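You operate a simulated robot arm through the tools that you are given. There is no shell and no other tool. Be economical: measure what you need, move in short steps, check, and stop when the job is done.

The job below is to be done with a simulated two-armed robot. You get a single attempt, and the scene is never put back.

## Task
Blow the dust off the fan grille, then rack the air coupler.
Fine: shut the blue air valve before you press the release button and draw the coupler out of its socket. Where these are worked on the way, their far stop is far enough and under half their travel is too little: air valve.
Where things are to end (x, y in the base frame): air coupler within 0.02 m of [0.46, -0.21].

It is judged by the outcome, as a careful person would: the job done as asked, and still so three seconds after it is handed in. It fails if anything else is knocked over, pushed out of place, dropped, spilled or broken.

## Robot
Two 7-joint arms with fingered hands on one trunk, on a base that drives. Base frame: it is fixed to the floor where the robot stands at the start and does not move with it; the origin is under the middle of the robot, x ahead of it, y to its left, z up. Readings come in m, rad, newtons and seconds.
The left shoulder is at the start at [0.07, 0.172, 1.352], the right one opposite. Places, roughly: air release button [0.5, -0.1, 0.9]; air valve [0.8, 0, 0.9]; fan grille [0.8, -0.1, 0.9]; mouth of the black air socket [0.5, -0.1, 0.9]. Payload 5 kg a hand.
The TCP of each hand is the grasp point between the finger pads, 0.043 m short of the fingertips. In the tool frame z runs along the fingers and y along their closing line. The gripper opens to 0.144 m. The gripper's body begins 0.05 m behind the TCP. The gripper is a hand of 5 fingers: y runs from the thumb to the fingers, the wrist lies at [-0.021, -0.124, -0.221] in the tool frame, and closing takes about 1.5 s.
Orientation is that of the tool frame in the base frame, as [roll, pitch, yaw] about the fixed x, y, z axes, in that order (R = Rz(yaw) Ry(pitch) Rx(roll)). With the fingers straight down and the wrist toward the robot, the tool's x, y and z point along [0, 1, 0], [1, 0, 0] and [0, 0, -1] of the base frame.

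## Interface
- The arms move only by the tool arm_command. It takes "left_motion", "right_motion" or both (then of equal length, played together; a hand with none holds still); each is a list of rows, each an object (a shift or turn left out is 0, a gripper value left out holds the last) with "translation": the shift along the base's x, y, z in units of 200 mm (1.0 is 200 mm), a list of three; "angular": the turn, a rotation vector about the base's x, y, z in units of 180 degrees (1.0 is 180 degrees), a list of three; "gripper": the finger opening in m, from 0 to 0.144. In form: [{"translation": [tx, ty, tz], "angular": [rx, ry, rz], "gripper": gripper}, ...]. A call has 1 to 8 rows; each row is the pose to reach, as a shift and turn from the pose commanded when the call began. A call with a number of a shift or a turn outside -1 to 1 is refused whole. Each row takes 0.2 s and may step no farther than 0.05 m and 0.15 rad from the row before; otherwise, or with a gripper value out of range, the whole call is refused. Where a pose cannot be reached the arm comes as near as it can. A force on the tool above 90 N (or 10 N above the force at the start of the call, whichever is more), or a blocked arm, ends the call early, and 0.2 s more pass. The fingers move at their own pace (about 0.045 m/s each) and stop on an object; they squeeze with about 27 N. The grip force told is the motor's: it shows also when the fingers shut on nothing. Time passes only in rows, and 0.2 s behind the last, so rows that repeat a pose let the fingers close. The reply holds the time, the measured pose of the TCP, the force on the tool along the base axes, the opening and the grip force, in the units named above and with some noise, with the torque about the TCP (base axes, N m) and any sound that the robot's microphone picked up.
- Cameras (640 x 400 px; columns grow to the right, rows downward): "scene" is now at [0.1329, -0.0215, 1.5794]; the picture's right is [-0.25, -0.97, 0.00], its down [-0.63, 0.16, -0.76] and it looks along [0.74, -0.19, -0.65] (base axes); focal length 291 px, centre (320, 200). "left" rides on the left gripper at [-0.086, -0.108, -0.168] in its tool frame; the picture's right is [-0.80, -0.28, 0.53], its down [0.54, -0.73, 0.42] and it looks along [0.27, 0.63, 0.73] (tool axes); focal length 275 px, centre (320, 200). "right" rides on the right gripper at [0.086, -0.108, -0.168] in its tool frame; the picture's right is [-0.80, 0.28, -0.53], its down [-0.54, -0.73, 0.42] and it looks along [-0.27, 0.63, 0.73] (tool axes); focal length 275 px, centre (320, 200). There is no depth. A picture from a camera that has moved, and an enlarged one, comes with that camera's place and axes in the base frame and with its lens.
- snapshot(camera): a new picture of that camera. The clock stands still meanwhile.
- lift_body(by): slides the trunk up (or, below 0, down) by that many m; the arms and the scene camera ride with it, the base frame stays. It gives what a move gives, with no picture.
- base_move(legs): drives the robot by 1 to 6 legs, each [ahead, left, turn to the left] in m, m and rad, along the robot's own axes; the way and the turn of a leg run together, so that a leg with both is an arc; at most 1.5 m and 3.142 rad a leg. The arms and the cameras ride along, it lands a little off, and it stops where it bumps. It gives what a move gives.
- set_grasp(shape, hand): the hand has 5 fingers and takes this shape, open, in about a second: jaw (thumb against the fingers, like two jaws); tri (thumb and two fingers); tip (a fingertip pinch); poke (one finger out to press); point (the index stretched); flat (the hand flat); cup (the hand cupped); fist (a fist). The gripper value then closes the fingers along that shape, each until it touches; the sizes above hold for jaw. It gives what a move gives, with no picture.
- aim_head(pan, tilt): turns the head with the scene camera to pan (to the left, within 1.501 rad either way) and tilt (down, from -0.506 to 1.204), counted from straight ahead of the robot. It gives what a move gives.
- zoom(camera, box): a new picture of the part [left, top, right, bottom] of that camera's present view, enlarged. The clock stands still meanwhile.
- sign_off(): hands the job in; it is judged then, once.

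Work in short steps. Places have to be worked out from the pictures, the camera data and where the tool is seen: move nearer, look again, correct. Check each grasp and each placing, and mend what went wrong. You have 120 turns and 108 pictures in all, those below and enlarged ones among them. Open the grippers and draw the arms clear of the work before you hand the job in, unless the task says otherwise; then end with one line.

The tools are called after "Request:" as a command line: name --argument value ..., lists and objects as JSON in quotes. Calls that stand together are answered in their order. arm_command: Moves the arms, as the interface text tells. Its arguments: {"type":"object","properties":{"left_motion":{"type":"array"},"right_motion":{"type":"array"}},"required":[]} The other tools are called the same way: lift_body (by) slides the trunk up or down; set_grasp (shape, hand) gives the hand a shape; base_move (legs) drives the base; aim_head (pan, tilt) turns the head that bears the scene camera; snapshot (camera) takes a picture; zoom (camera, box) takes an enlarged picture of a part of a camera's view; sign_off () hands the job in.

At the start:

```text
clock: 0.0
left_tcp_pos: [0.7902, 0.2638, 1.21]
left_tcp_rot: [3.141, 0.001, 1.571]
left_wrist_force: [-1.1, -1.0, 0.1]
left_wrist_torque: [-0.01, -0.01, -0.01]
left_gripper_width: 0.1439
left_grip_force: 0.1
left_shape: jaw
right_tcp_pos: [0.7247, -0.4093, 1.2619]
right_tcp_rot: [3.141, 0.0, 1.57]
right_wrist_force: [-0.8, 0.5, 0.6]
right_wrist_torque: [0.02, 0.03, -0.01]
right_gripper_width: 0.1437
right_grip_force: 0.1
right_shape: jaw
trunk travel left (down, up): [-0.45, 0.49]
robot x, y, heading: [-0.0007, -0.0021, -0.003]
head pan, tilt: [-0.25, 0.705]
```

scene: 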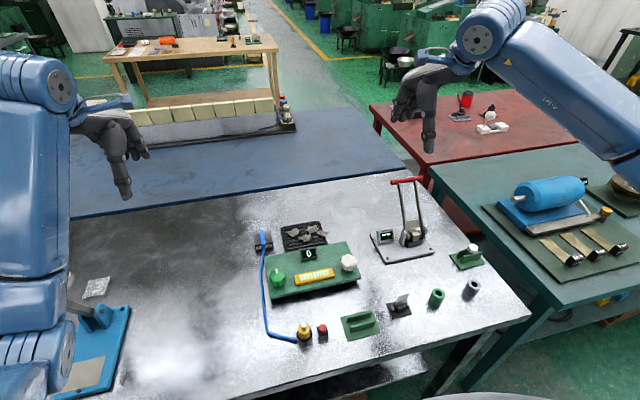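
right: 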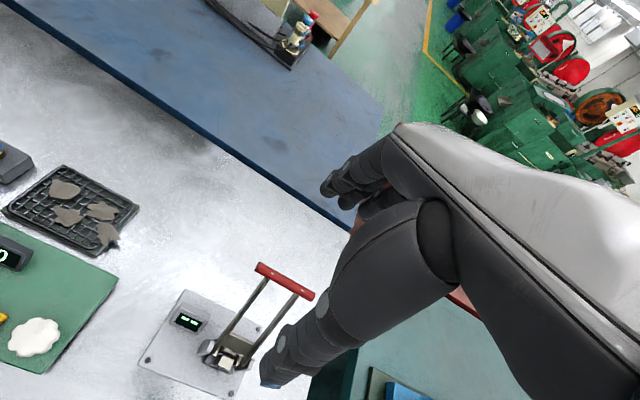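
left: 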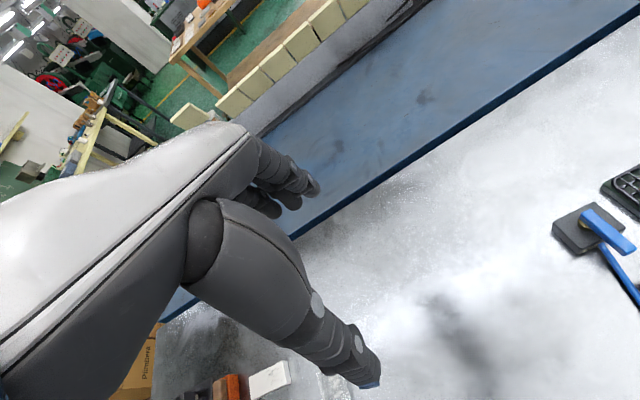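

I zoom in on the work area to identify the parts.

Request:
zoom --camera "scene" --box '[230, 200, 390, 300]'

Request:
zoom --camera "scene" --box '[250, 270, 410, 370]'

Request:
zoom --camera "scene" --box '[360, 170, 520, 320]'

```text
4.00 times, centred on (310, 250) of scene
camera zoom: at [0.1329, -0.0215, 1.5794], right [-0.25, -0.97, 0.0], down [-0.63, 0.16, -0.76], along [0.74, -0.19, -0.65], focal length 1164 px, centre (360, 0)
```

zoom: 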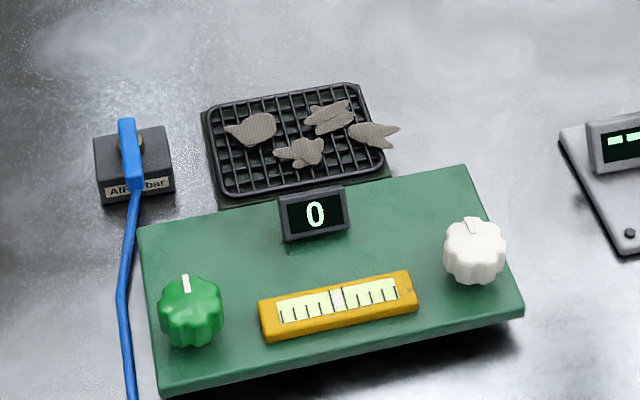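

```text
4.00 times, centred on (330, 320) of scene
camera zoom: at [0.1329, -0.0215, 1.5794], right [-0.25, -0.97, 0.0], down [-0.63, 0.16, -0.76], along [0.74, -0.19, -0.65], focal length 1164 px, centre (280, -280)
```

zoom: 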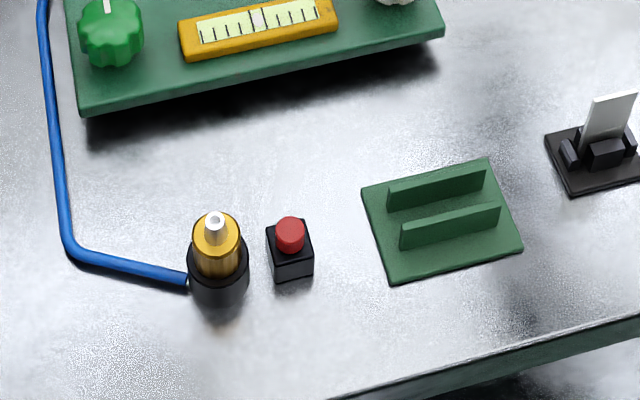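

```text
2.67 times, centred on (440, 245) of scene
camera zoom: at [0.1329, -0.0215, 1.5794], right [-0.25, -0.97, 0.0], down [-0.63, 0.16, -0.76], along [0.74, -0.19, -0.65], focal length 776 px, centre (0, 80)
```

zoom: 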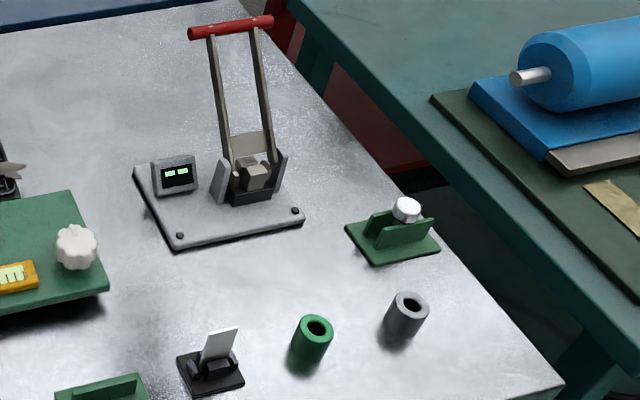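

I zoom in much closer on the unclear items: valve, coupler, the right-hand rack and the grille.

Request:
zoom --camera "scene" --box '[250, 222, 282, 254]'

Request:
zoom --camera "scene" --box '[290, 315, 335, 350]'

Request:
zoom --camera "scene" --box '[440, 235, 500, 280]'

Request:
zoom --camera "scene" --box '[60, 270, 160, 400]'

```text
12.50 times, centred on (266, 238) of scene
camera zoom: at [0.1329, -0.0215, 1.5794], right [-0.25, -0.97, 0.0], down [-0.63, 0.16, -0.76], along [0.74, -0.19, -0.65], focal length 3637 px, centre (995, -275)
```

zoom: 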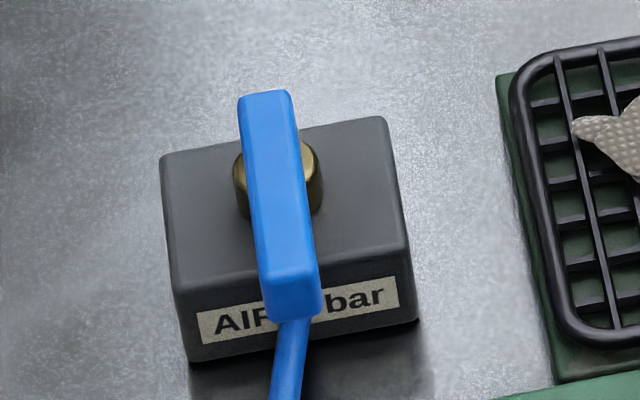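

```text
11.43 times, centred on (312, 332) of scene
camera zoom: at [0.1329, -0.0215, 1.5794], right [-0.25, -0.97, 0.0], down [-0.63, 0.16, -0.76], along [0.74, -0.19, -0.65], focal length 3325 px, centre (406, -1314)
```

zoom: 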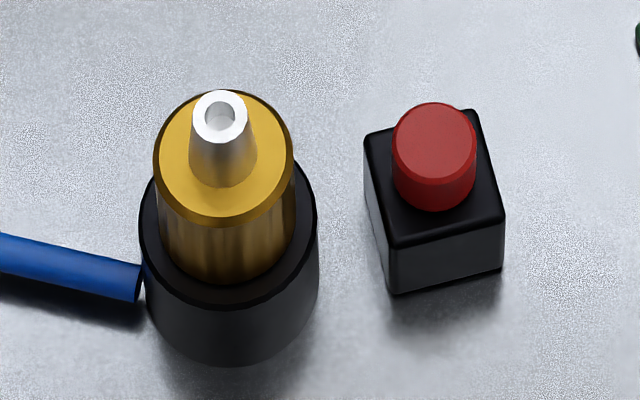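

```text
8.89 times, centred on (470, 258) of scene
camera zoom: at [0.1329, -0.0215, 1.5794], right [-0.25, -0.97, 0.0], down [-0.63, 0.16, -0.76], along [0.74, -0.19, -0.65], focal length 2586 px, centre (-1013, -311)
```

zoom: 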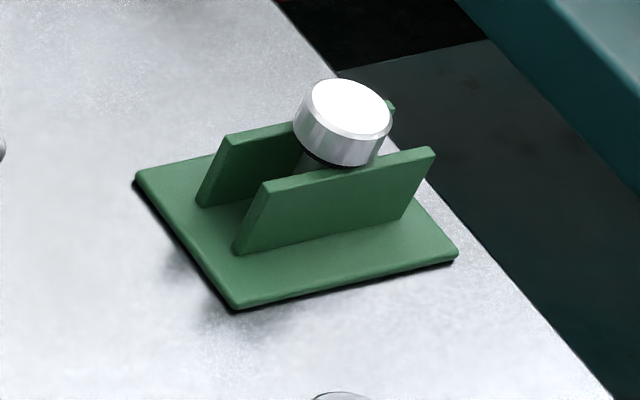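

```text
3.08 times, centred on (110, 335) of scene
camera zoom: at [0.1329, -0.0215, 1.5794], right [-0.25, -0.97, 0.0], down [-0.63, 0.16, -0.76], along [0.74, -0.19, -0.65], focal length 895 px, centre (966, -215)
```

zoom: 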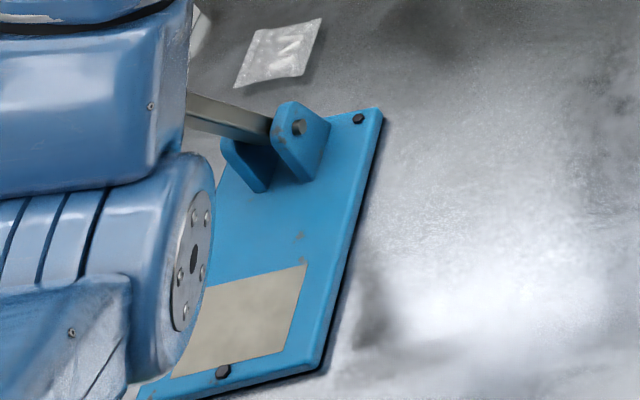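

The white-capped item seems unrelated; the valve bar is about 0.07 m long, along x, centred near (0.776, -0.003). I set the left hand to poke to work the valve and see where its finger is.

Request:
set_grasp --shape "poke" --hand "left"

Request:
snapshot --camera "left"

Request:
snapshot --camera "scene"

```text
clock: 0.9
left_tcp_pos: [0.7904, 0.2639, 1.2095]
left_tcp_rot: [-3.141, 0.0, 1.57]
left_wrist_force: [-0.2, -0.1, 0.6]
left_wrist_torque: [-0.01, 0.02, -0.01]
left_gripper_width: 0.0
left_grip_force: 0.0
left_shape: poke
right_tcp_pos: [0.7239, -0.4094, 1.2627]
right_tcp_rot: [-3.141, -0.001, 1.571]
right_wrist_force: [1.2, -0.3, -0.4]
right_wrist_torque: [0.03, -0.02, 0.0]
right_gripper_width: 0.1435
right_grip_force: 0.1
right_shape: jaw
trunk travel left (down, up): [-0.45, 0.49]
robot x, y, heading: [-0.0015, -0.0014, 0.0]
head pan, tilt: [-0.25, 0.705]
```

```text
97 pictures are left
camera left: at [0.6819, 0.1767, 1.3784], right [-0.28, -0.8, -0.53], down [-0.73, 0.54, -0.42], along [0.63, 0.27, -0.73], focal length 275 px, centre (320, 200)
```

left: 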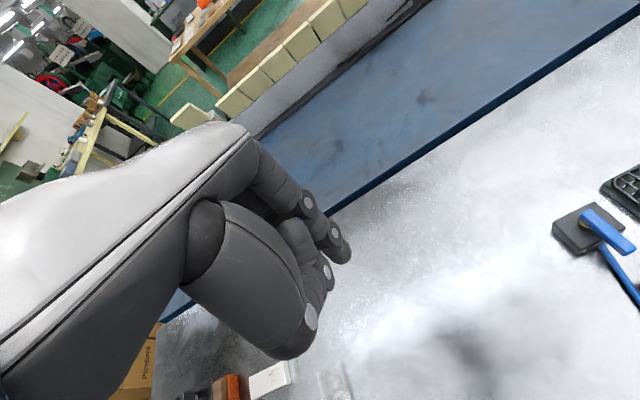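

```text
96 pictures are left
camera scene: at [0.133, -0.0215, 1.5794], right [-0.25, -0.97, 0.0], down [-0.63, 0.16, -0.76], along [0.74, -0.19, -0.65], focal length 291 px, centre (320, 200)
```

scene: 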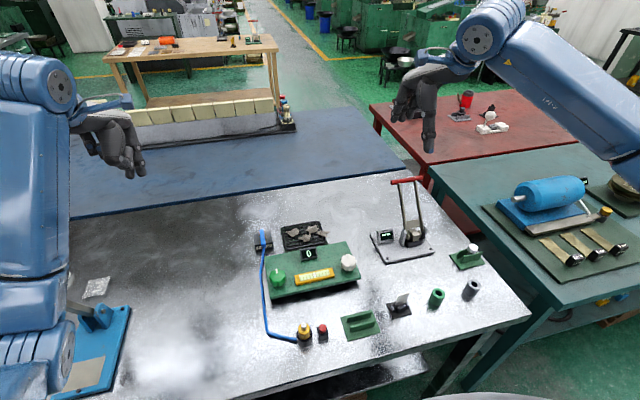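

I zoom to see which finger extends and where its tip is.

Request:
zoom --camera "left" --box '[180, 130, 400, 370]'

Request:
zoom --camera "scene" --box '[65, 90, 195, 200]'

```text
1.67 times, centred on (290, 250) of left
camera zoom: at [0.6819, 0.1767, 1.3784], right [-0.28, -0.8, -0.53], down [-0.73, 0.54, -0.42], along [0.63, 0.27, -0.73], focal length 459 px, centre (370, 117)
```

zoom: 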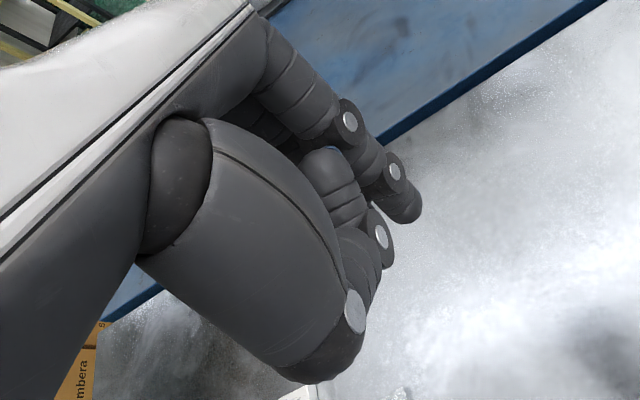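

```text
3.64 times, centred on (130, 145) of scene
camera zoom: at [0.133, -0.0215, 1.5794], right [-0.25, -0.97, 0.0], down [-0.63, 0.16, -0.76], along [0.74, -0.19, -0.65], focal length 1058 px, centre (1011, 400)
```

zoom: 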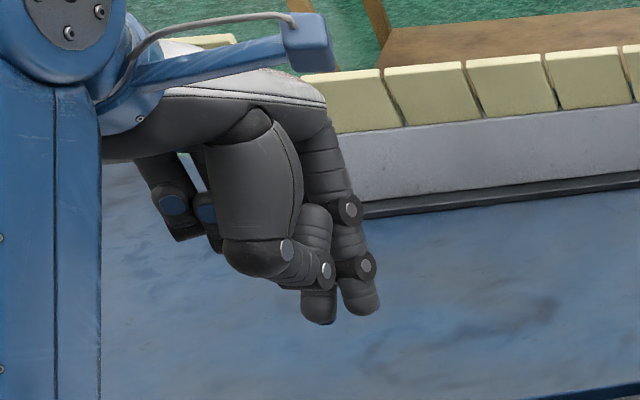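

The index tip sits about 0.01 m on the right side of the TCP line, at z 0.043 below. I bring the left hand down to just left of the valve bar's near end, staying high, and look.

Request:
arm_command --left_motion '[{"translation": [-0.034, -0.136, -0.136]}, {"translation": [-0.069, -0.271, -0.271]}, {"translation": [-0.103, -0.407, -0.407]}, {"translation": [-0.137, -0.543, -0.543]}, {"translation": [-0.171, -0.679, -0.679]}, {"translation": [-0.206, -0.814, -0.814]}, {"translation": [-0.24, -0.95, -0.95]}]'

Request:
snapshot --camera "left"

Request:
zoom --camera "scene" --box '[200, 160, 340, 270]'

```text
clock: 2.5
left_tcp_pos: [0.7401, 0.0723, 1.0198]
left_tcp_rot: [3.141, 0.0, 1.571]
left_wrist_force: [0.1, -0.1, 0.5]
left_wrist_torque: [0.02, 0.0, -0.03]
left_gripper_width: 0.0002
left_grip_force: 0.0
left_shape: poke
right_tcp_pos: [0.7249, -0.4111, 1.2621]
right_tcp_rot: [-3.141, -0.001, 1.573]
right_wrist_force: [-1.1, -0.2, 0.7]
right_wrist_torque: [0.03, 0.0, -0.01]
right_gripper_width: 0.1433
right_grip_force: 0.0
right_shape: jaw
trunk travel left (down, up): [-0.45, 0.49]
robot x, y, heading: [-0.0032, -0.0034, 0.003]
head pan, tilt: [-0.25, 0.705]
```

```text
93 pictures are left
camera left: at [0.6328, -0.0141, 1.1889], right [-0.28, -0.8, -0.53], down [-0.73, 0.54, -0.42], along [0.63, 0.27, -0.73], focal length 275 px, centre (320, 200)
```

left: 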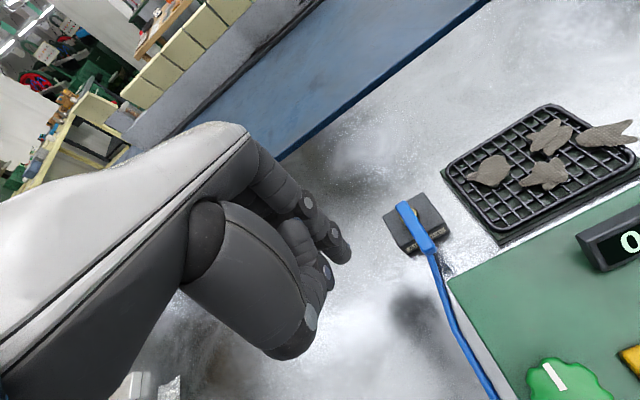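

```text
3.64 times, centred on (270, 215) of scene
camera zoom: at [0.1329, -0.0229, 1.5795], right [-0.25, -0.97, 0.0], down [-0.63, 0.16, -0.76], along [0.74, -0.19, -0.65], focal length 1058 px, centre (502, 146)
```

zoom: 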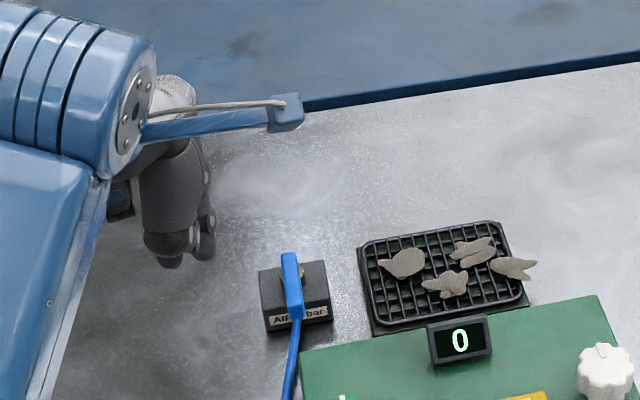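

I zoom on the valve from the left camera to triangulate the bar height.

Request:
zoom --camera "left" --box '[376, 180, 466, 270]'

```text
4.44 times, centred on (421, 225) of left
camera zoom: at [0.6328, -0.0141, 1.1889], right [-0.28, -0.8, -0.53], down [-0.73, 0.54, -0.42], along [0.63, 0.27, -0.73], focal length 1224 px, centre (-129, 89)
```

zoom: 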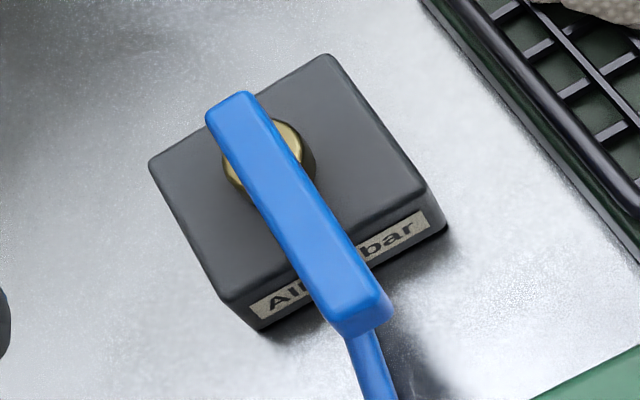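

The bar's top is at z≈0.90, its near end at x≈0.743, with the pivot near (0.796, 0). I lower the fingertip to about (0.747, 0.03, 0.887), left of the bar's near end.

Request:
arm_command --left_motion '[{"translation": [0.005, -0.04, -0.15]}, {"translation": [0.01, -0.08, -0.3]}, {"translation": [0.015, -0.17, -0.45]}]'

Request:
snapshot --camera "left"

Request:
zoom --camera "scene" --box '[220, 200, 310, 270]'

```text
clock: 3.3
left_tcp_pos: [0.7447, 0.0378, 0.9309]
left_tcp_rot: [3.14, 0.001, 1.571]
left_wrist_force: [0.3, 0.3, 0.2]
left_wrist_torque: [0.03, -0.01, -0.03]
left_gripper_width: 0.0
left_grip_force: 0.0
left_shape: poke
right_tcp_pos: [0.7253, -0.4111, 1.2623]
right_tcp_rot: [3.14, 0.0, 1.57]
right_wrist_force: [-0.2, 0.8, 0.7]
right_wrist_torque: [0.0, -0.02, -0.05]
right_gripper_width: 0.1436
right_grip_force: 0.1
right_shape: jaw
trunk travel left (down, up): [-0.45, 0.49]
robot x, y, heading: [-0.0003, 0.0028, -0.001]
head pan, tilt: [-0.25, 0.705]
```

```text
90 pictures are left
camera left: at [0.6371, -0.0482, 1.0992], right [-0.28, -0.8, -0.53], down [-0.73, 0.54, -0.42], along [0.63, 0.27, -0.73], focal length 275 px, centre (320, 200)
```

left: 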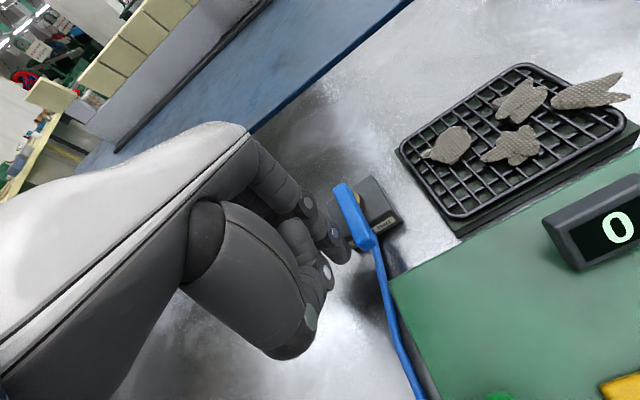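

```text
5.71 times, centred on (265, 235) of scene
camera zoom: at [0.1329, -0.0224, 1.5795], right [-0.25, -0.97, 0.0], down [-0.63, 0.16, -0.76], along [0.74, -0.19, -0.65], focal length 1662 px, centre (634, 0)
```

zoom: 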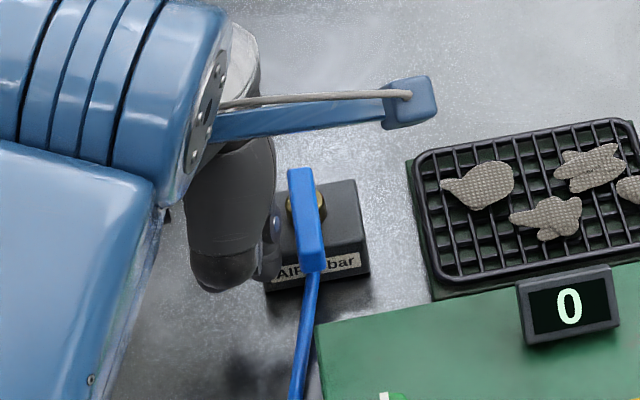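

The fingertip is next to the bar. I push gently to the right (-y) in small steps to see whether the bar turns that way.

Request:
arm_command --left_motion '[{"translation": [0, -0.05, 0]}, {"translation": [0, -0.1, 0]}, {"translation": [0, -0.15, 0]}]'

Request:
snapshot --camera "left"

```text
clock: 4.1
left_tcp_pos: [0.7444, 0.0082, 0.9293]
left_tcp_rot: [3.14, -0.001, 1.571]
left_wrist_force: [-0.3, 1.1, 0.6]
left_wrist_torque: [-0.03, 0.0, 0.01]
left_gripper_width: 0.0003
left_grip_force: 0.0
left_shape: poke
right_tcp_pos: [0.7247, -0.409, 1.2622]
right_tcp_rot: [-3.14, 0.0, 1.573]
right_wrist_force: [0.1, -0.4, -0.8]
right_wrist_torque: [-0.03, -0.01, 0.01]
right_gripper_width: 0.1437
right_grip_force: 0.1
right_shape: jaw
trunk travel left (down, up): [-0.45, 0.49]
robot x, y, heading: [-0.001, 0.0013, 0.0]
head pan, tilt: [-0.25, 0.705]
```

```text
88 pictures are left
camera left: at [0.6373, -0.0783, 1.0977], right [-0.28, -0.8, -0.53], down [-0.73, 0.54, -0.42], along [0.63, 0.27, -0.73], focal length 275 px, centre (320, 200)
```

left: 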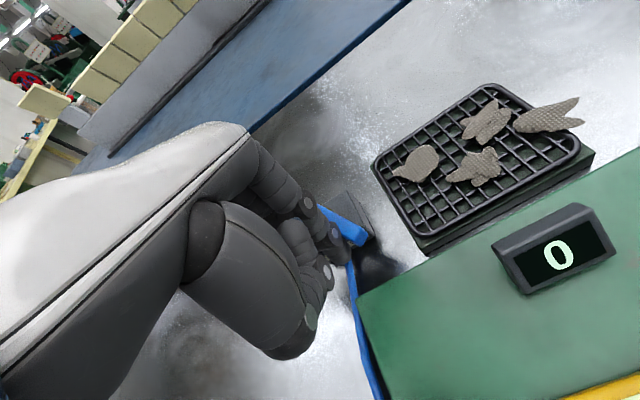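

The bar turns easily to the right. I continue along the arc around the pivot.

Request:
arm_command --left_motion '[{"translation": [0.005, -0.055, 0]}, {"translation": [0.015, -0.105, 0]}, {"translation": [0.04, -0.145, 0]}, {"translation": [0.065, -0.175, 0]}, {"translation": [0.1, -0.203, 0]}, {"translation": [0.135, -0.225, 0]}]'

Request:
snapshot --camera "left"

Request:
zoom --camera "scene" --box '[220, 190, 350, 270]'

```text
clock: 5.5
left_tcp_pos: [0.769, -0.0357, 0.9319]
left_tcp_rot: [-3.142, 0.002, 1.572]
left_wrist_force: [-9.3, 2.3, 6.4]
left_wrist_torque: [0.16, 0.09, 0.13]
left_gripper_width: 0.0002
left_grip_force: 0.0
left_shape: poke
right_tcp_pos: [0.7232, -0.4101, 1.2637]
right_tcp_rot: [3.141, 0.0, 1.569]
right_wrist_force: [-0.6, -0.1, -0.2]
right_wrist_torque: [0.0, 0.01, -0.03]
right_gripper_width: 0.1436
right_grip_force: 0.1
right_shape: jaw
trunk travel left (down, up): [-0.45, 0.49]
robot x, y, heading: [0.0024, 0.002, -0.001]
head pan, tilt: [-0.25, 0.705]
```

```text
87 pictures are left
camera left: at [0.6611, -0.1225, 1.0996], right [-0.28, -0.8, -0.53], down [-0.73, 0.54, -0.42], along [0.63, 0.27, -0.73], focal length 275 px, centre (320, 200)
```

left: 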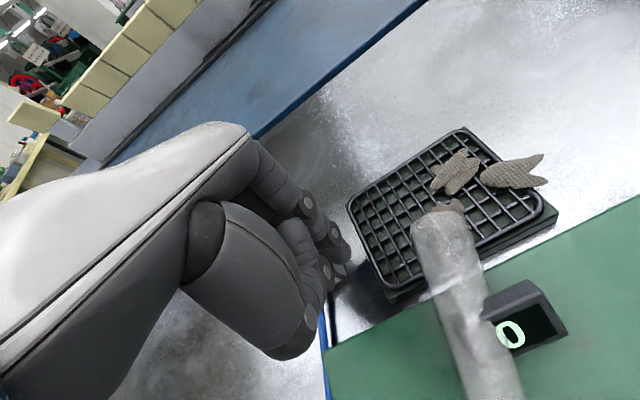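

```text
4.92 times, centred on (285, 230) of scene
camera zoom: at [0.1307, -0.0215, 1.5797], right [-0.25, -0.97, 0.0], down [-0.63, 0.16, -0.76], along [0.74, -0.19, -0.65], focal length 1432 px, centre (492, 52)
```

zoom: 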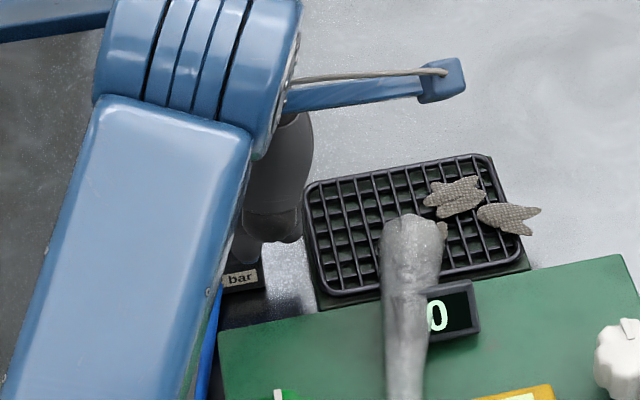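

Opening the valve sends an air jet onto the grille, and the dust is leaving. I hold here while it blows.

Request:
arm_command --left_motion '[{"translation": [0, 0, 0]}, {"translation": [0, 0, 0]}, {"translation": [0, 0, 0]}, {"translation": [0, 0, 0]}, {"translation": [0, 0, 0]}, {"translation": [0, 0, 0]}, {"translation": [0, 0, 0]}, {"translation": [0, 0, 0]}]'

Request:
snapshot --camera "scene"

```text
clock: 7.3
left_tcp_pos: [0.7695, -0.0359, 0.9311]
left_tcp_rot: [3.141, 0.001, 1.573]
left_wrist_force: [-8.2, -0.3, 8.2]
left_wrist_torque: [0.11, 0.05, 0.1]
left_gripper_width: 0.0
left_grip_force: 0.0
left_shape: poke
right_tcp_pos: [0.7224, -0.4108, 1.2624]
right_tcp_rot: [3.139, -0.001, 1.571]
right_wrist_force: [-0.5, 0.4, 0.4]
right_wrist_torque: [0.0, -0.05, -0.01]
right_gripper_width: 0.1436
right_grip_force: 0.1
right_shape: jaw
trunk travel left (down, up): [-0.45, 0.49]
robot x, y, heading: [0.0011, 0.0037, -0.002]
head pan, tilt: [-0.25, 0.705]
```

```text
85 pictures are left
camera scene: at [0.1305, -0.0217, 1.5797], right [-0.25, -0.97, 0.0], down [-0.63, 0.16, -0.76], along [0.74, -0.19, -0.65], focal length 291 px, centre (320, 200)
```

scene: 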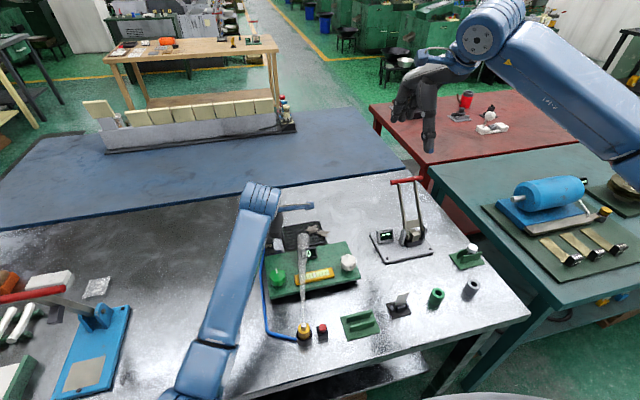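

The jet is running and less dust remains; I wait longer and check the grille.

Request:
arm_command --left_motion '[{"translation": [0, 0, 0]}, {"translation": [0, 0, 0]}, {"translation": [0, 0, 0]}, {"translation": [0, 0, 0]}, {"translation": [0, 0, 0]}, {"translation": [0, 0, 0]}, {"translation": [0, 0, 0]}, {"translation": [0, 0, 0]}]'

Request:
zoom --camera "scene" --box '[240, 190, 370, 270]'

```text
clock: 9.1
left_tcp_pos: [0.7696, -0.035, 0.9313]
left_tcp_rot: [3.139, 0.0, 1.572]
left_wrist_force: [-8.2, -1.5, 8.6]
left_wrist_torque: [0.1, 0.01, 0.1]
left_gripper_width: 0.0
left_grip_force: 0.0
left_shape: poke
right_tcp_pos: [0.7236, -0.4103, 1.264]
right_tcp_rot: [3.14, 0.0, 1.57]
right_wrist_force: [0.6, 0.3, -0.2]
right_wrist_torque: [0.04, -0.03, 0.0]
right_gripper_width: 0.1434
right_grip_force: 0.0
right_shape: jaw
trunk travel left (down, up): [-0.45, 0.49]
robot x, y, heading: [-0.0024, -0.0015, 0.001]
head pan, tilt: [-0.25, 0.705]
```

```text
4.92 times, centred on (305, 230) of scene
camera zoom: at [0.1304, -0.0217, 1.5797], right [-0.25, -0.97, 0.0], down [-0.63, 0.16, -0.76], along [0.74, -0.19, -0.65], focal length 1432 px, centre (394, 52)
```

zoom: 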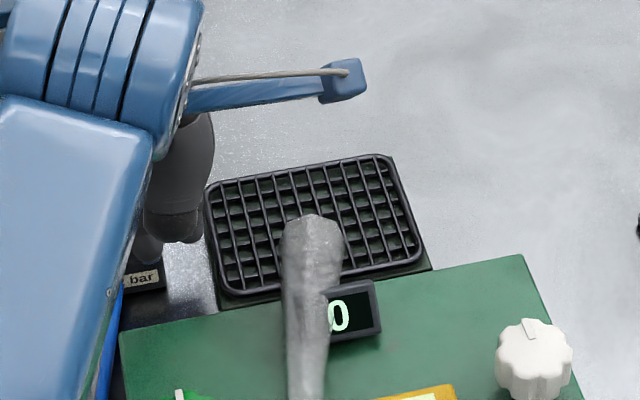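

The grille is clean. I lift the finger off the bar and try the "point" shape, which may give more clearance for reaching the bar's far side to shut it.

Request:
arm_command --left_motion '[{"translation": [-0.05, 0.05, 0]}, {"translation": [-0.05, 0.1, 0.2]}, {"translation": [-0.05, 0.1, 0.4]}, {"translation": [-0.05, 0.1, 0.6]}]'

Request:
set_grasp --hand "left" --shape "point"

Request:
snapshot --camera "left"

Request:
zoom --camera "scene" --box '[210, 150, 330, 260]'

```text
clock: 10.1
left_tcp_pos: [0.7602, -0.0142, 1.0467]
left_tcp_rot: [-3.139, -0.001, 1.571]
left_wrist_force: [-0.1, 0.3, 0.4]
left_wrist_torque: [-0.03, 0.0, 0.0]
left_gripper_width: 0.0
left_grip_force: 0.1
left_shape: poke
right_tcp_pos: [0.7243, -0.4108, 1.2636]
right_tcp_rot: [3.141, 0.001, 1.571]
right_wrist_force: [0.3, -0.8, -0.2]
right_wrist_torque: [0.02, -0.01, 0.01]
right_gripper_width: 0.1434
right_grip_force: 0.1
right_shape: jaw
trunk travel left (down, up): [-0.45, 0.49]
robot x, y, heading: [-0.0007, 0.001, -0.001]
head pan, tilt: [-0.25, 0.705]
```

```text
clock: 11.0
left_tcp_pos: [0.7596, -0.014, 1.0472]
left_tcp_rot: [3.141, 0.001, 1.571]
left_wrist_force: [0.4, 0.0, 1.2]
left_wrist_torque: [0.01, 0.0, 0.0]
left_gripper_width: 0.0
left_grip_force: 0.0
left_shape: point
right_tcp_pos: [0.7248, -0.4105, 1.2632]
right_tcp_rot: [3.14, 0.001, 1.572]
right_wrist_force: [0.1, 0.9, -0.8]
right_wrist_torque: [0.0, 0.0, 0.01]
right_gripper_width: 0.1433
right_grip_force: 0.0
right_shape: jaw
trunk travel left (down, up): [-0.45, 0.49]
robot x, y, heading: [-0.0035, 0.0016, 0.004]
head pan, tilt: [-0.25, 0.705]
```

```text
83 pictures are left
camera left: at [0.6517, -0.1013, 1.215], right [-0.28, -0.8, -0.53], down [-0.73, 0.54, -0.42], along [0.63, 0.27, -0.73], focal length 275 px, centre (320, 200)
```

left: 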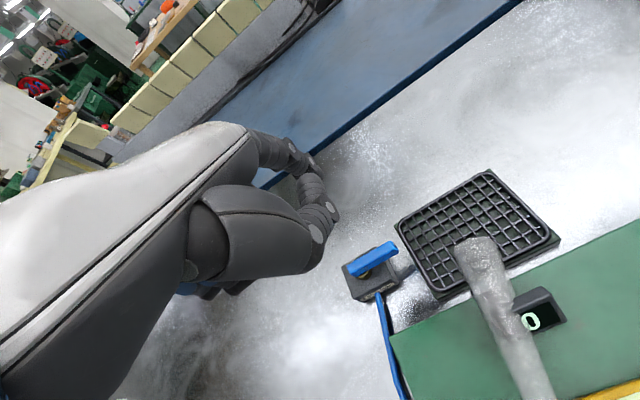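

```text
3.64 times, centred on (270, 205) of scene
camera zoom: at [0.1328, -0.0217, 1.5794], right [-0.25, -0.97, 0.0], down [-0.63, 0.16, -0.76], along [0.74, -0.19, -0.65], focal length 1058 px, centre (502, 182)
```

zoom: 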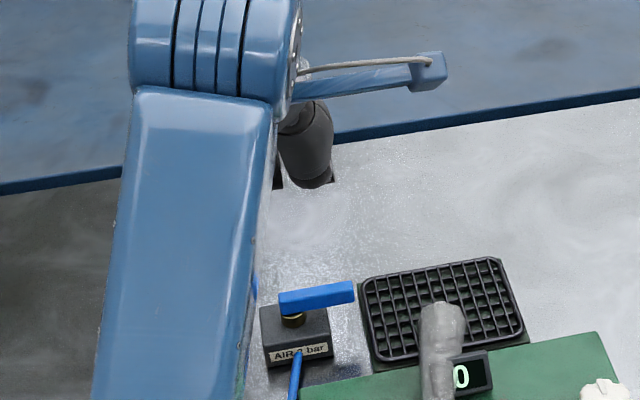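

"Point" hides the index, so I return to poke. The bar now points along -y; I will bring the finger to its far side at about (0.826, -0.049).

Request:
set_grasp --hand "left" --shape "poke"

Request:
arm_command --left_motion '[{"translation": [0.16, -0.07, 0]}, {"translation": [0.32, -0.135, 0]}, {"translation": [0.32, -0.135, -0.2]}, {"translation": [0.32, -0.135, -0.4]}]'

Request:
snapshot --camera "left"

Request:
zoom --camera "scene" --box '[230, 170, 330, 260]'

```text
clock: 11.9
left_tcp_pos: [0.7594, -0.015, 1.0468]
left_tcp_rot: [3.141, 0.001, 1.571]
left_wrist_force: [-0.2, -0.1, 0.0]
left_wrist_torque: [0.0, -0.02, 0.0]
left_gripper_width: 0.0
left_grip_force: 0.0
left_shape: poke
right_tcp_pos: [0.726, -0.4108, 1.263]
right_tcp_rot: [-3.142, 0.0, 1.57]
right_wrist_force: [0.0, 1.0, 0.1]
right_wrist_torque: [-0.04, 0.0, 0.0]
right_gripper_width: 0.1437
right_grip_force: 0.1
right_shape: jaw
trunk travel left (down, up): [-0.45, 0.49]
robot x, y, heading: [-0.0022, 0.0013, -0.004]
head pan, tilt: [-0.25, 0.705]
```

```text
clock: 12.9
left_tcp_pos: [0.8312, -0.0312, 0.974]
left_tcp_rot: [3.13, -0.007, 1.582]
left_wrist_force: [-0.4, -0.8, 0.6]
left_wrist_torque: [0.04, 0.02, 0.0]
left_gripper_width: 0.0
left_grip_force: 0.1
left_shape: poke
right_tcp_pos: [0.726, -0.4088, 1.2628]
right_tcp_rot: [-3.14, 0.0, 1.57]
right_wrist_force: [0.1, 0.0, 0.1]
right_wrist_torque: [-0.01, 0.05, 0.03]
right_gripper_width: 0.1438
right_grip_force: 0.1
right_shape: jaw
trunk travel left (down, up): [-0.45, 0.49]
robot x, y, heading: [0.0003, 0.0013, 0.003]
head pan, tilt: [-0.25, 0.705]
```

```text
81 pictures are left
camera left: at [0.7232, -0.1201, 1.141], right [-0.27, -0.79, -0.54], down [-0.73, 0.54, -0.43], along [0.63, 0.28, -0.72], focal length 275 px, centre (320, 200)
```

left: 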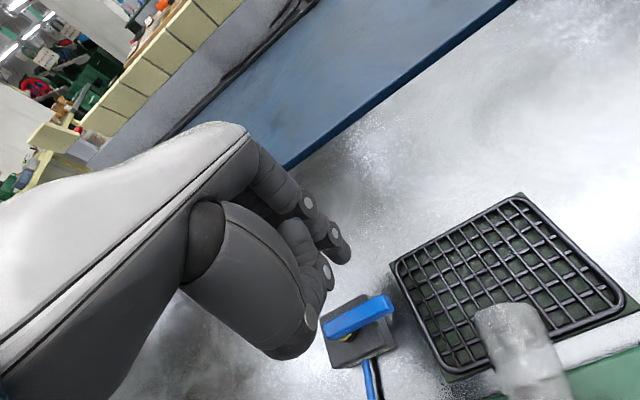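

```text
4.44 times, centred on (280, 215) of scene
camera zoom: at [0.1338, -0.0213, 1.5794], right [-0.25, -0.97, 0.0], down [-0.63, 0.16, -0.76], along [0.74, -0.19, -0.65], focal length 1293 px, centre (498, 133)
```

zoom: 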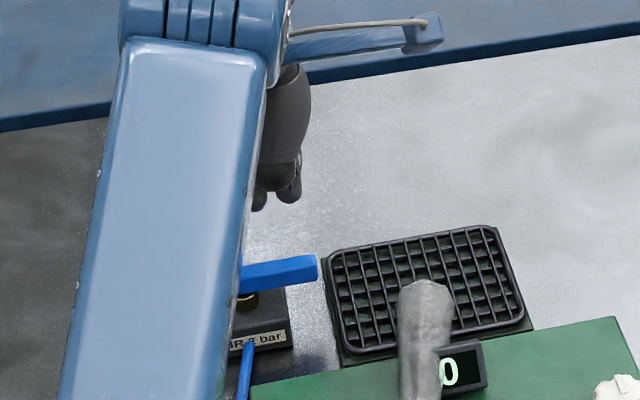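

The left arm is slightly short of the commanded pose here (about 1 cm). I compensate and descend a little, watching the reading.

Request:
arm_command --left_motion '[{"translation": [-0.02, -0.03, -0.1]}, {"translation": [-0.03, -0.05, -0.15]}]'

Request:
snapshot --camera "left"

```text
clock: 13.7
left_tcp_pos: [0.8381, -0.0252, 0.9568]
left_tcp_rot: [3.109, -0.024, 1.594]
left_wrist_force: [0.0, -0.1, -0.2]
left_wrist_torque: [0.05, 0.0, 0.02]
left_gripper_width: 0.0001
left_grip_force: 0.1
left_shape: poke
right_tcp_pos: [0.7252, -0.4093, 1.2627]
right_tcp_rot: [3.141, 0.0, 1.57]
right_wrist_force: [-1.1, -0.5, -0.6]
right_wrist_torque: [0.03, -0.02, 0.02]
right_gripper_width: 0.1437
right_grip_force: 0.1
right_shape: jaw
trunk travel left (down, up): [-0.45, 0.49]
robot x, y, heading: [-0.004, 0.0015, 0.001]
head pan, tilt: [-0.25, 0.705]
stopped in row 2 (left hand): the arm was blocked; the commanded pose is now the measured one
```

```text
79 pictures are left
camera left: at [0.727, -0.1186, 1.1193], right [-0.25, -0.79, -0.56], down [-0.72, 0.54, -0.43], along [0.64, 0.3, -0.7], focal length 275 px, centre (320, 200)
```

left: 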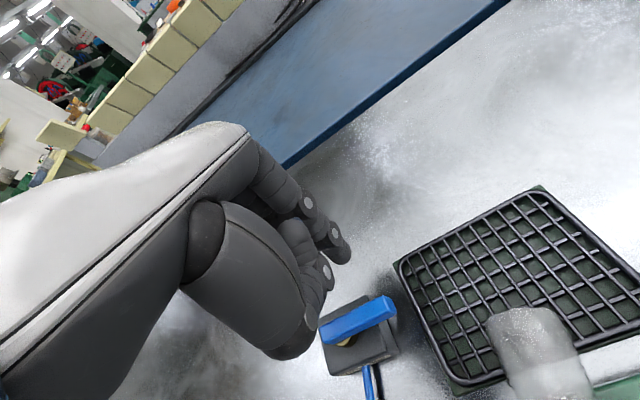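

The left arm is at a joint limit here, so I retract it and use the right hand instead, setting it to poke.

Request:
arm_command --left_motion '[{"translation": [-0.05, 0.05, 0.2]}, {"translation": [-0.1, 0.1, 0.4]}, {"translation": [-0.15, 0.25, 0.55]}, {"translation": [-0.15, 0.45, 0.6]}, {"translation": [-0.15, 0.65, 0.65]}, {"translation": [-0.15, 0.85, 0.65]}, {"translation": [-0.15, 1.0, 0.7]}]'

Request:
set_grasp --hand "right" --shape "poke"

```text
clock: 15.3
left_tcp_pos: [0.8073, 0.1743, 1.0944]
left_tcp_rot: [3.11, -0.019, 1.591]
left_wrist_force: [0.6, 0.4, 0.2]
left_wrist_torque: [-0.01, 0.01, -0.04]
left_gripper_width: 0.0
left_grip_force: 0.0
left_shape: poke
right_tcp_pos: [0.7238, -0.4093, 1.262]
right_tcp_rot: [-3.141, -0.001, 1.571]
right_wrist_force: [0.1, -0.2, 0.4]
right_wrist_torque: [-0.05, 0.02, 0.02]
right_gripper_width: 0.1436
right_grip_force: 0.1
right_shape: jaw
trunk travel left (down, up): [-0.45, 0.49]
robot x, y, heading: [-0.0002, -0.0018, 0.001]
head pan, tilt: [-0.25, 0.705]
```

```text
clock: 16.2
left_tcp_pos: [0.8054, 0.1736, 1.0933]
left_tcp_rot: [3.11, -0.02, 1.591]
left_wrist_force: [1.2, -0.5, -0.2]
left_wrist_torque: [0.01, 0.0, 0.01]
left_gripper_width: 0.0
left_grip_force: 0.1
left_shape: poke
right_tcp_pos: [0.7246, -0.4103, 1.2619]
right_tcp_rot: [-3.142, 0.0, 1.57]
right_wrist_force: [-0.4, -0.1, -0.3]
right_wrist_torque: [-0.01, -0.02, -0.01]
right_gripper_width: 0.0002
right_grip_force: 0.1
right_shape: poke
trunk travel left (down, up): [-0.45, 0.49]
robot x, y, heading: [0.0002, -0.0025, 0.002]
head pan, tilt: [-0.25, 0.705]
```

I move the right hand left at height toward above the valve, moving the left hand further away.

Request:
arm_command --right_motion '[{"translation": [0.05, 0.2, 0]}, {"translation": [0.1, 0.4, 0]}, {"translation": [0.15, 0.6, 0]}, {"translation": [0.2, 0.8, 0]}, {"translation": [0.25, 1.0, 0]}]' --left_motion '[{"translation": [-0.05, 0.1, 0.1]}, {"translation": [-0.1, 0.2, 0.2]}, {"translation": [-0.15, 0.3, 0.3]}, {"translation": [-0.15, 0.4, 0.4]}, {"translation": [-0.15, 0.5, 0.5]}]'

Request:
arm_command --right_motion '[{"translation": [0.05, 0.15, -0.1]}, {"translation": [0.1, 0.3, -0.22]}, {"translation": [0.15, 0.45, -0.35]}, {"translation": [0.2, 0.6, -0.5]}, {"translation": [0.235, 0.765, -0.65]}, {"translation": [0.235, 0.765, -0.85]}, {"translation": [0.235, 0.765, -1.0]}]'

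Request:
snapshot --camera "right"

Request:
snapshot --camera "scene"

```text
clock: 17.4
left_tcp_pos: [0.7775, 0.2754, 1.1958]
left_tcp_rot: [3.113, -0.018, 1.592]
left_wrist_force: [0.5, 1.3, -0.4]
left_wrist_torque: [-0.08, -0.01, 0.01]
left_gripper_width: 0.0
left_grip_force: 0.1
left_shape: poke
right_tcp_pos: [0.774, -0.2073, 1.2634]
right_tcp_rot: [-3.141, 0.002, 1.573]
right_wrist_force: [0.3, 0.8, 1.6]
right_wrist_torque: [-0.06, 0.02, -0.02]
right_gripper_width: 0.0001
right_grip_force: 0.1
right_shape: poke
trunk travel left (down, up): [-0.45, 0.49]
robot x, y, heading: [-0.0023, -0.0044, 0.003]
head pan, tilt: [-0.25, 0.705]
```

```text
clock: 19.0
left_tcp_pos: [0.7767, 0.2711, 1.1966]
left_tcp_rot: [3.112, -0.019, 1.59]
left_wrist_force: [-0.3, -1.0, -0.4]
left_wrist_torque: [-0.03, 0.01, 0.0]
left_gripper_width: 0.0001
left_grip_force: 0.1
left_shape: poke
right_tcp_pos: [0.8231, -0.0569, 1.064]
right_tcp_rot: [3.141, 0.001, 1.571]
right_wrist_force: [-0.2, 0.0, 0.0]
right_wrist_torque: [0.0, 0.02, 0.04]
right_gripper_width: 0.0
right_grip_force: 0.0
right_shape: poke
trunk travel left (down, up): [-0.45, 0.49]
robot x, y, heading: [0.0007, -0.0002, 0.002]
head pan, tilt: [-0.25, 0.705]
```

```text
78 pictures are left
camera right: at [0.7155, 0.0286, 1.2298], right [0.28, -0.8, 0.53], down [-0.73, -0.54, -0.42], along [0.63, -0.27, -0.73], focal length 275 px, centre (320, 200)
```

right: 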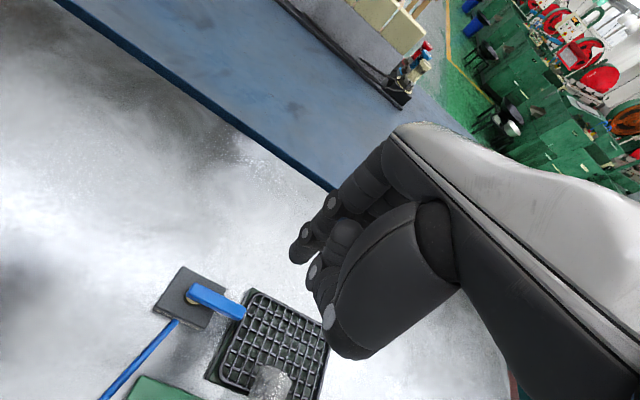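

```text
77 pictures are left
camera scene: at [0.1339, -0.0214, 1.5794], right [-0.25, -0.97, 0.0], down [-0.63, 0.16, -0.76], along [0.74, -0.19, -0.65], focal length 291 px, centre (320, 200)
```

scene: 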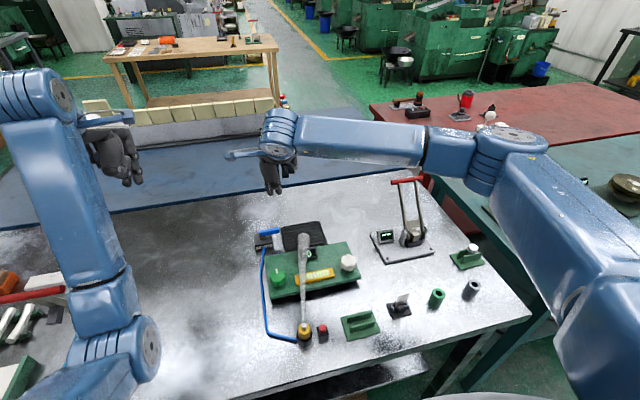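

The right arm reached precisely. I lower toward the bar's far side and check.

Request:
arm_command --right_motion '[{"translation": [0, 0, -0.2]}, {"translation": [0, 0, -0.4]}, {"translation": [0, 0, -0.55]}]'

Request:
snapshot --camera "right"

Request:
zoom --camera "scene" --box '[230, 190, 330, 260]'

```text
clock: 19.8
left_tcp_pos: [0.7762, 0.2717, 1.1969]
left_tcp_rot: [3.113, -0.019, 1.592]
left_wrist_force: [0.3, 0.0, -0.3]
left_wrist_torque: [-0.05, 0.01, -0.02]
left_gripper_width: 0.0001
left_grip_force: 0.0
left_shape: poke
right_tcp_pos: [0.825, -0.0548, 0.952]
right_tcp_rot: [3.141, -0.002, 1.57]
right_wrist_force: [-0.5, -0.6, -0.2]
right_wrist_torque: [-0.03, 0.0, 0.04]
right_gripper_width: 0.0
right_grip_force: 0.1
right_shape: poke
trunk travel left (down, up): [-0.45, 0.49]
robot x, y, heading: [-0.0004, 0.0002, 0.001]
head pan, tilt: [-0.25, 0.705]
```

```text
76 pictures are left
camera right: at [0.7156, 0.0306, 1.12], right [0.28, -0.8, 0.53], down [-0.73, -0.54, -0.42], along [0.63, -0.27, -0.73], focal length 275 px, centre (320, 200)
```

right: 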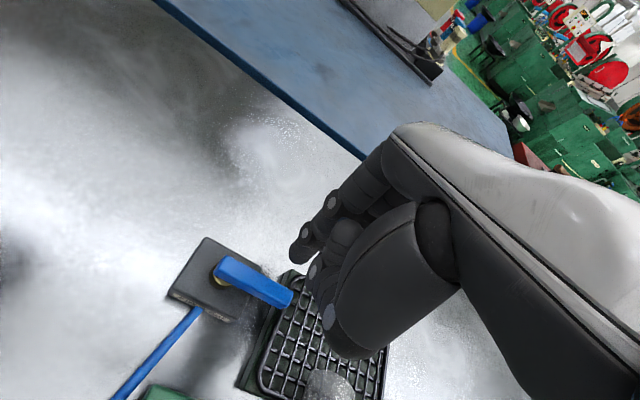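

```text
5.71 times, centred on (280, 225) of scene
camera zoom: at [0.1332, -0.0214, 1.5795], right [-0.25, -0.97, 0.0], down [-0.63, 0.16, -0.76], along [0.74, -0.19, -0.65], focal length 1662 px, centre (549, 57)
```

zoom: 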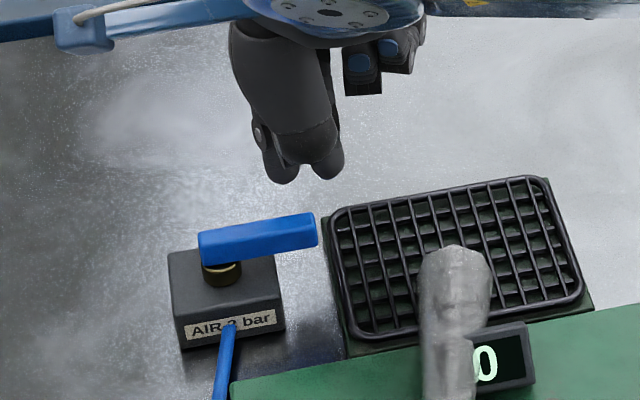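

The finger is on the far side of the bar. I lower to working height and sweep to about 45°, then check.

Request:
arm_command --right_motion '[{"translation": [0, 0, -0.07]}, {"translation": [0, 0, -0.14]}, {"translation": [-0.065, 0, -0.14]}, {"translation": [-0.13, -0.015, -0.14]}, {"translation": [-0.195, -0.01, -0.14]}, {"translation": [-0.255, 0.01, -0.14]}]'

Request:
snapshot --camera "right"

Request:
zoom --camera "scene" --box '[230, 190, 330, 260]'

```text
clock: 21.2
left_tcp_pos: [0.776, 0.2713, 1.196]
left_tcp_rot: [3.111, -0.021, 1.593]
left_wrist_force: [-0.1, 0.5, 0.3]
left_wrist_torque: [0.02, 0.0, -0.01]
left_gripper_width: 0.0
left_grip_force: 0.0
left_shape: poke
right_tcp_pos: [0.7707, -0.0551, 0.9251]
right_tcp_rot: [3.141, -0.001, 1.571]
right_wrist_force: [-0.5, -0.2, 0.0]
right_wrist_torque: [0.02, -0.05, 0.0]
right_gripper_width: 0.0002
right_grip_force: 0.0
right_shape: poke
trunk travel left (down, up): [-0.45, 0.49]
robot x, y, heading: [0.0009, 0.0006, 0.001]
head pan, tilt: [-0.25, 0.705]
```

```text
74 pictures are left
camera right: at [0.6628, 0.0312, 1.0922], right [0.28, -0.8, 0.53], down [-0.73, -0.54, -0.42], along [0.63, -0.27, -0.73], focal length 275 px, centre (320, 200)
```

right: 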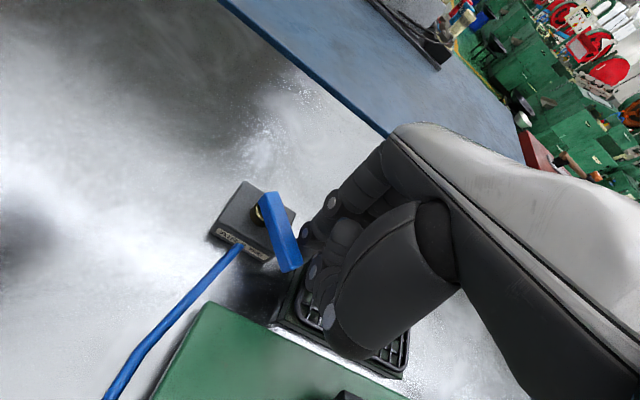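

```text
5.71 times, centred on (280, 225) of scene
camera zoom: at [0.1325, -0.0212, 1.5795], right [-0.25, -0.97, 0.0], down [-0.63, 0.16, -0.76], along [0.74, -0.19, -0.65], focal length 1662 px, centre (549, 57)
```

zoom: 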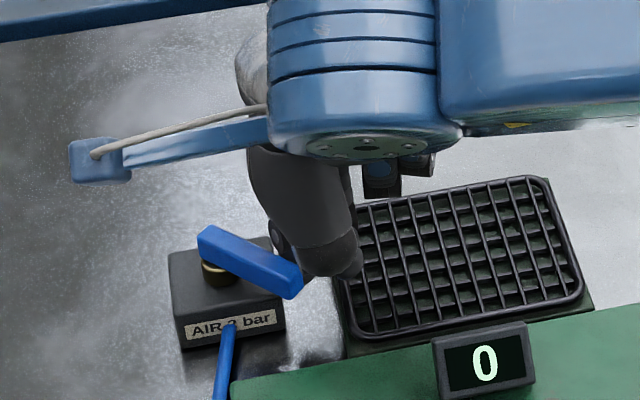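

The bar follows and the jet has stopped. I finish the arc to the closed stop.

Request:
arm_command --right_motion '[{"translation": [-0.028, 0.017, 0]}, {"translation": [-0.055, 0.035, 0]}, {"translation": [-0.08, 0.06, 0]}, {"translation": [-0.1, 0.085, 0]}, {"translation": [-0.117, 0.112, 0]}, {"translation": [-0.13, 0.14, 0]}, {"translation": [-0.138, 0.165, 0]}, {"translation": [-0.138, 0.185, 0]}]'

Request:
snapshot --camera "right"

Request:
zoom --camera "scene" --box '[230, 190, 330, 260]'

```text
clock: 23.0
left_tcp_pos: [0.7778, 0.2656, 1.1976]
left_tcp_rot: [3.112, -0.021, 1.59]
left_wrist_force: [0.9, 0.2, 0.3]
left_wrist_torque: [0.01, 0.01, -0.01]
left_gripper_width: 0.0001
left_grip_force: 0.1
left_shape: poke
right_tcp_pos: [0.7457, -0.0275, 0.9238]
right_tcp_rot: [3.141, 0.001, 1.561]
right_wrist_force: [12.9, -39.6, 10.6]
right_wrist_torque: [-0.29, -0.28, -0.59]
right_gripper_width: 0.0
right_grip_force: 0.2
right_shape: poke
trunk travel left (down, up): [-0.45, 0.49]
robot x, y, heading: [0.0029, -0.0002, -0.002]
head pan, tilt: [-0.25, 0.705]
```

```text
72 pictures are left
camera right: at [0.6369, 0.0599, 1.0911], right [0.28, -0.8, 0.54], down [-0.73, -0.54, -0.42], along [0.63, -0.28, -0.73], focal length 275 px, centre (320, 200)
```

right: 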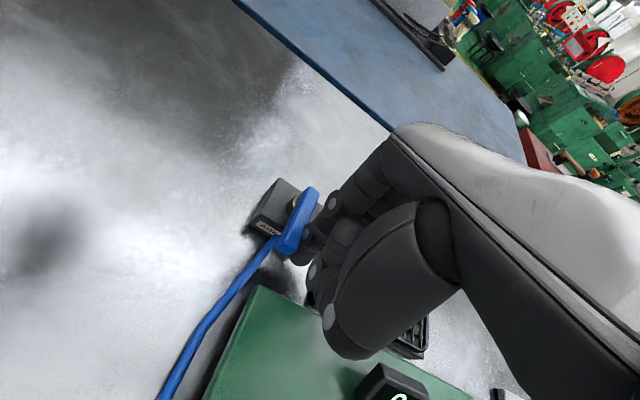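

```text
5.71 times, centred on (280, 225) of scene
camera zoom: at [0.1336, -0.0273, 1.5795], right [-0.25, -0.97, 0.0], down [-0.63, 0.16, -0.76], along [0.74, -0.19, -0.65], focal length 1662 px, centre (549, 57)
```

zoom: 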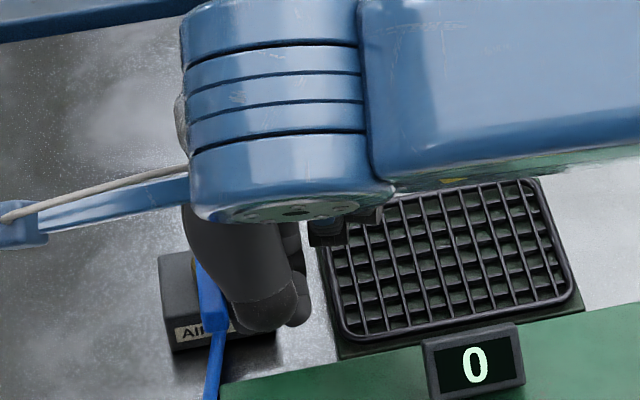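

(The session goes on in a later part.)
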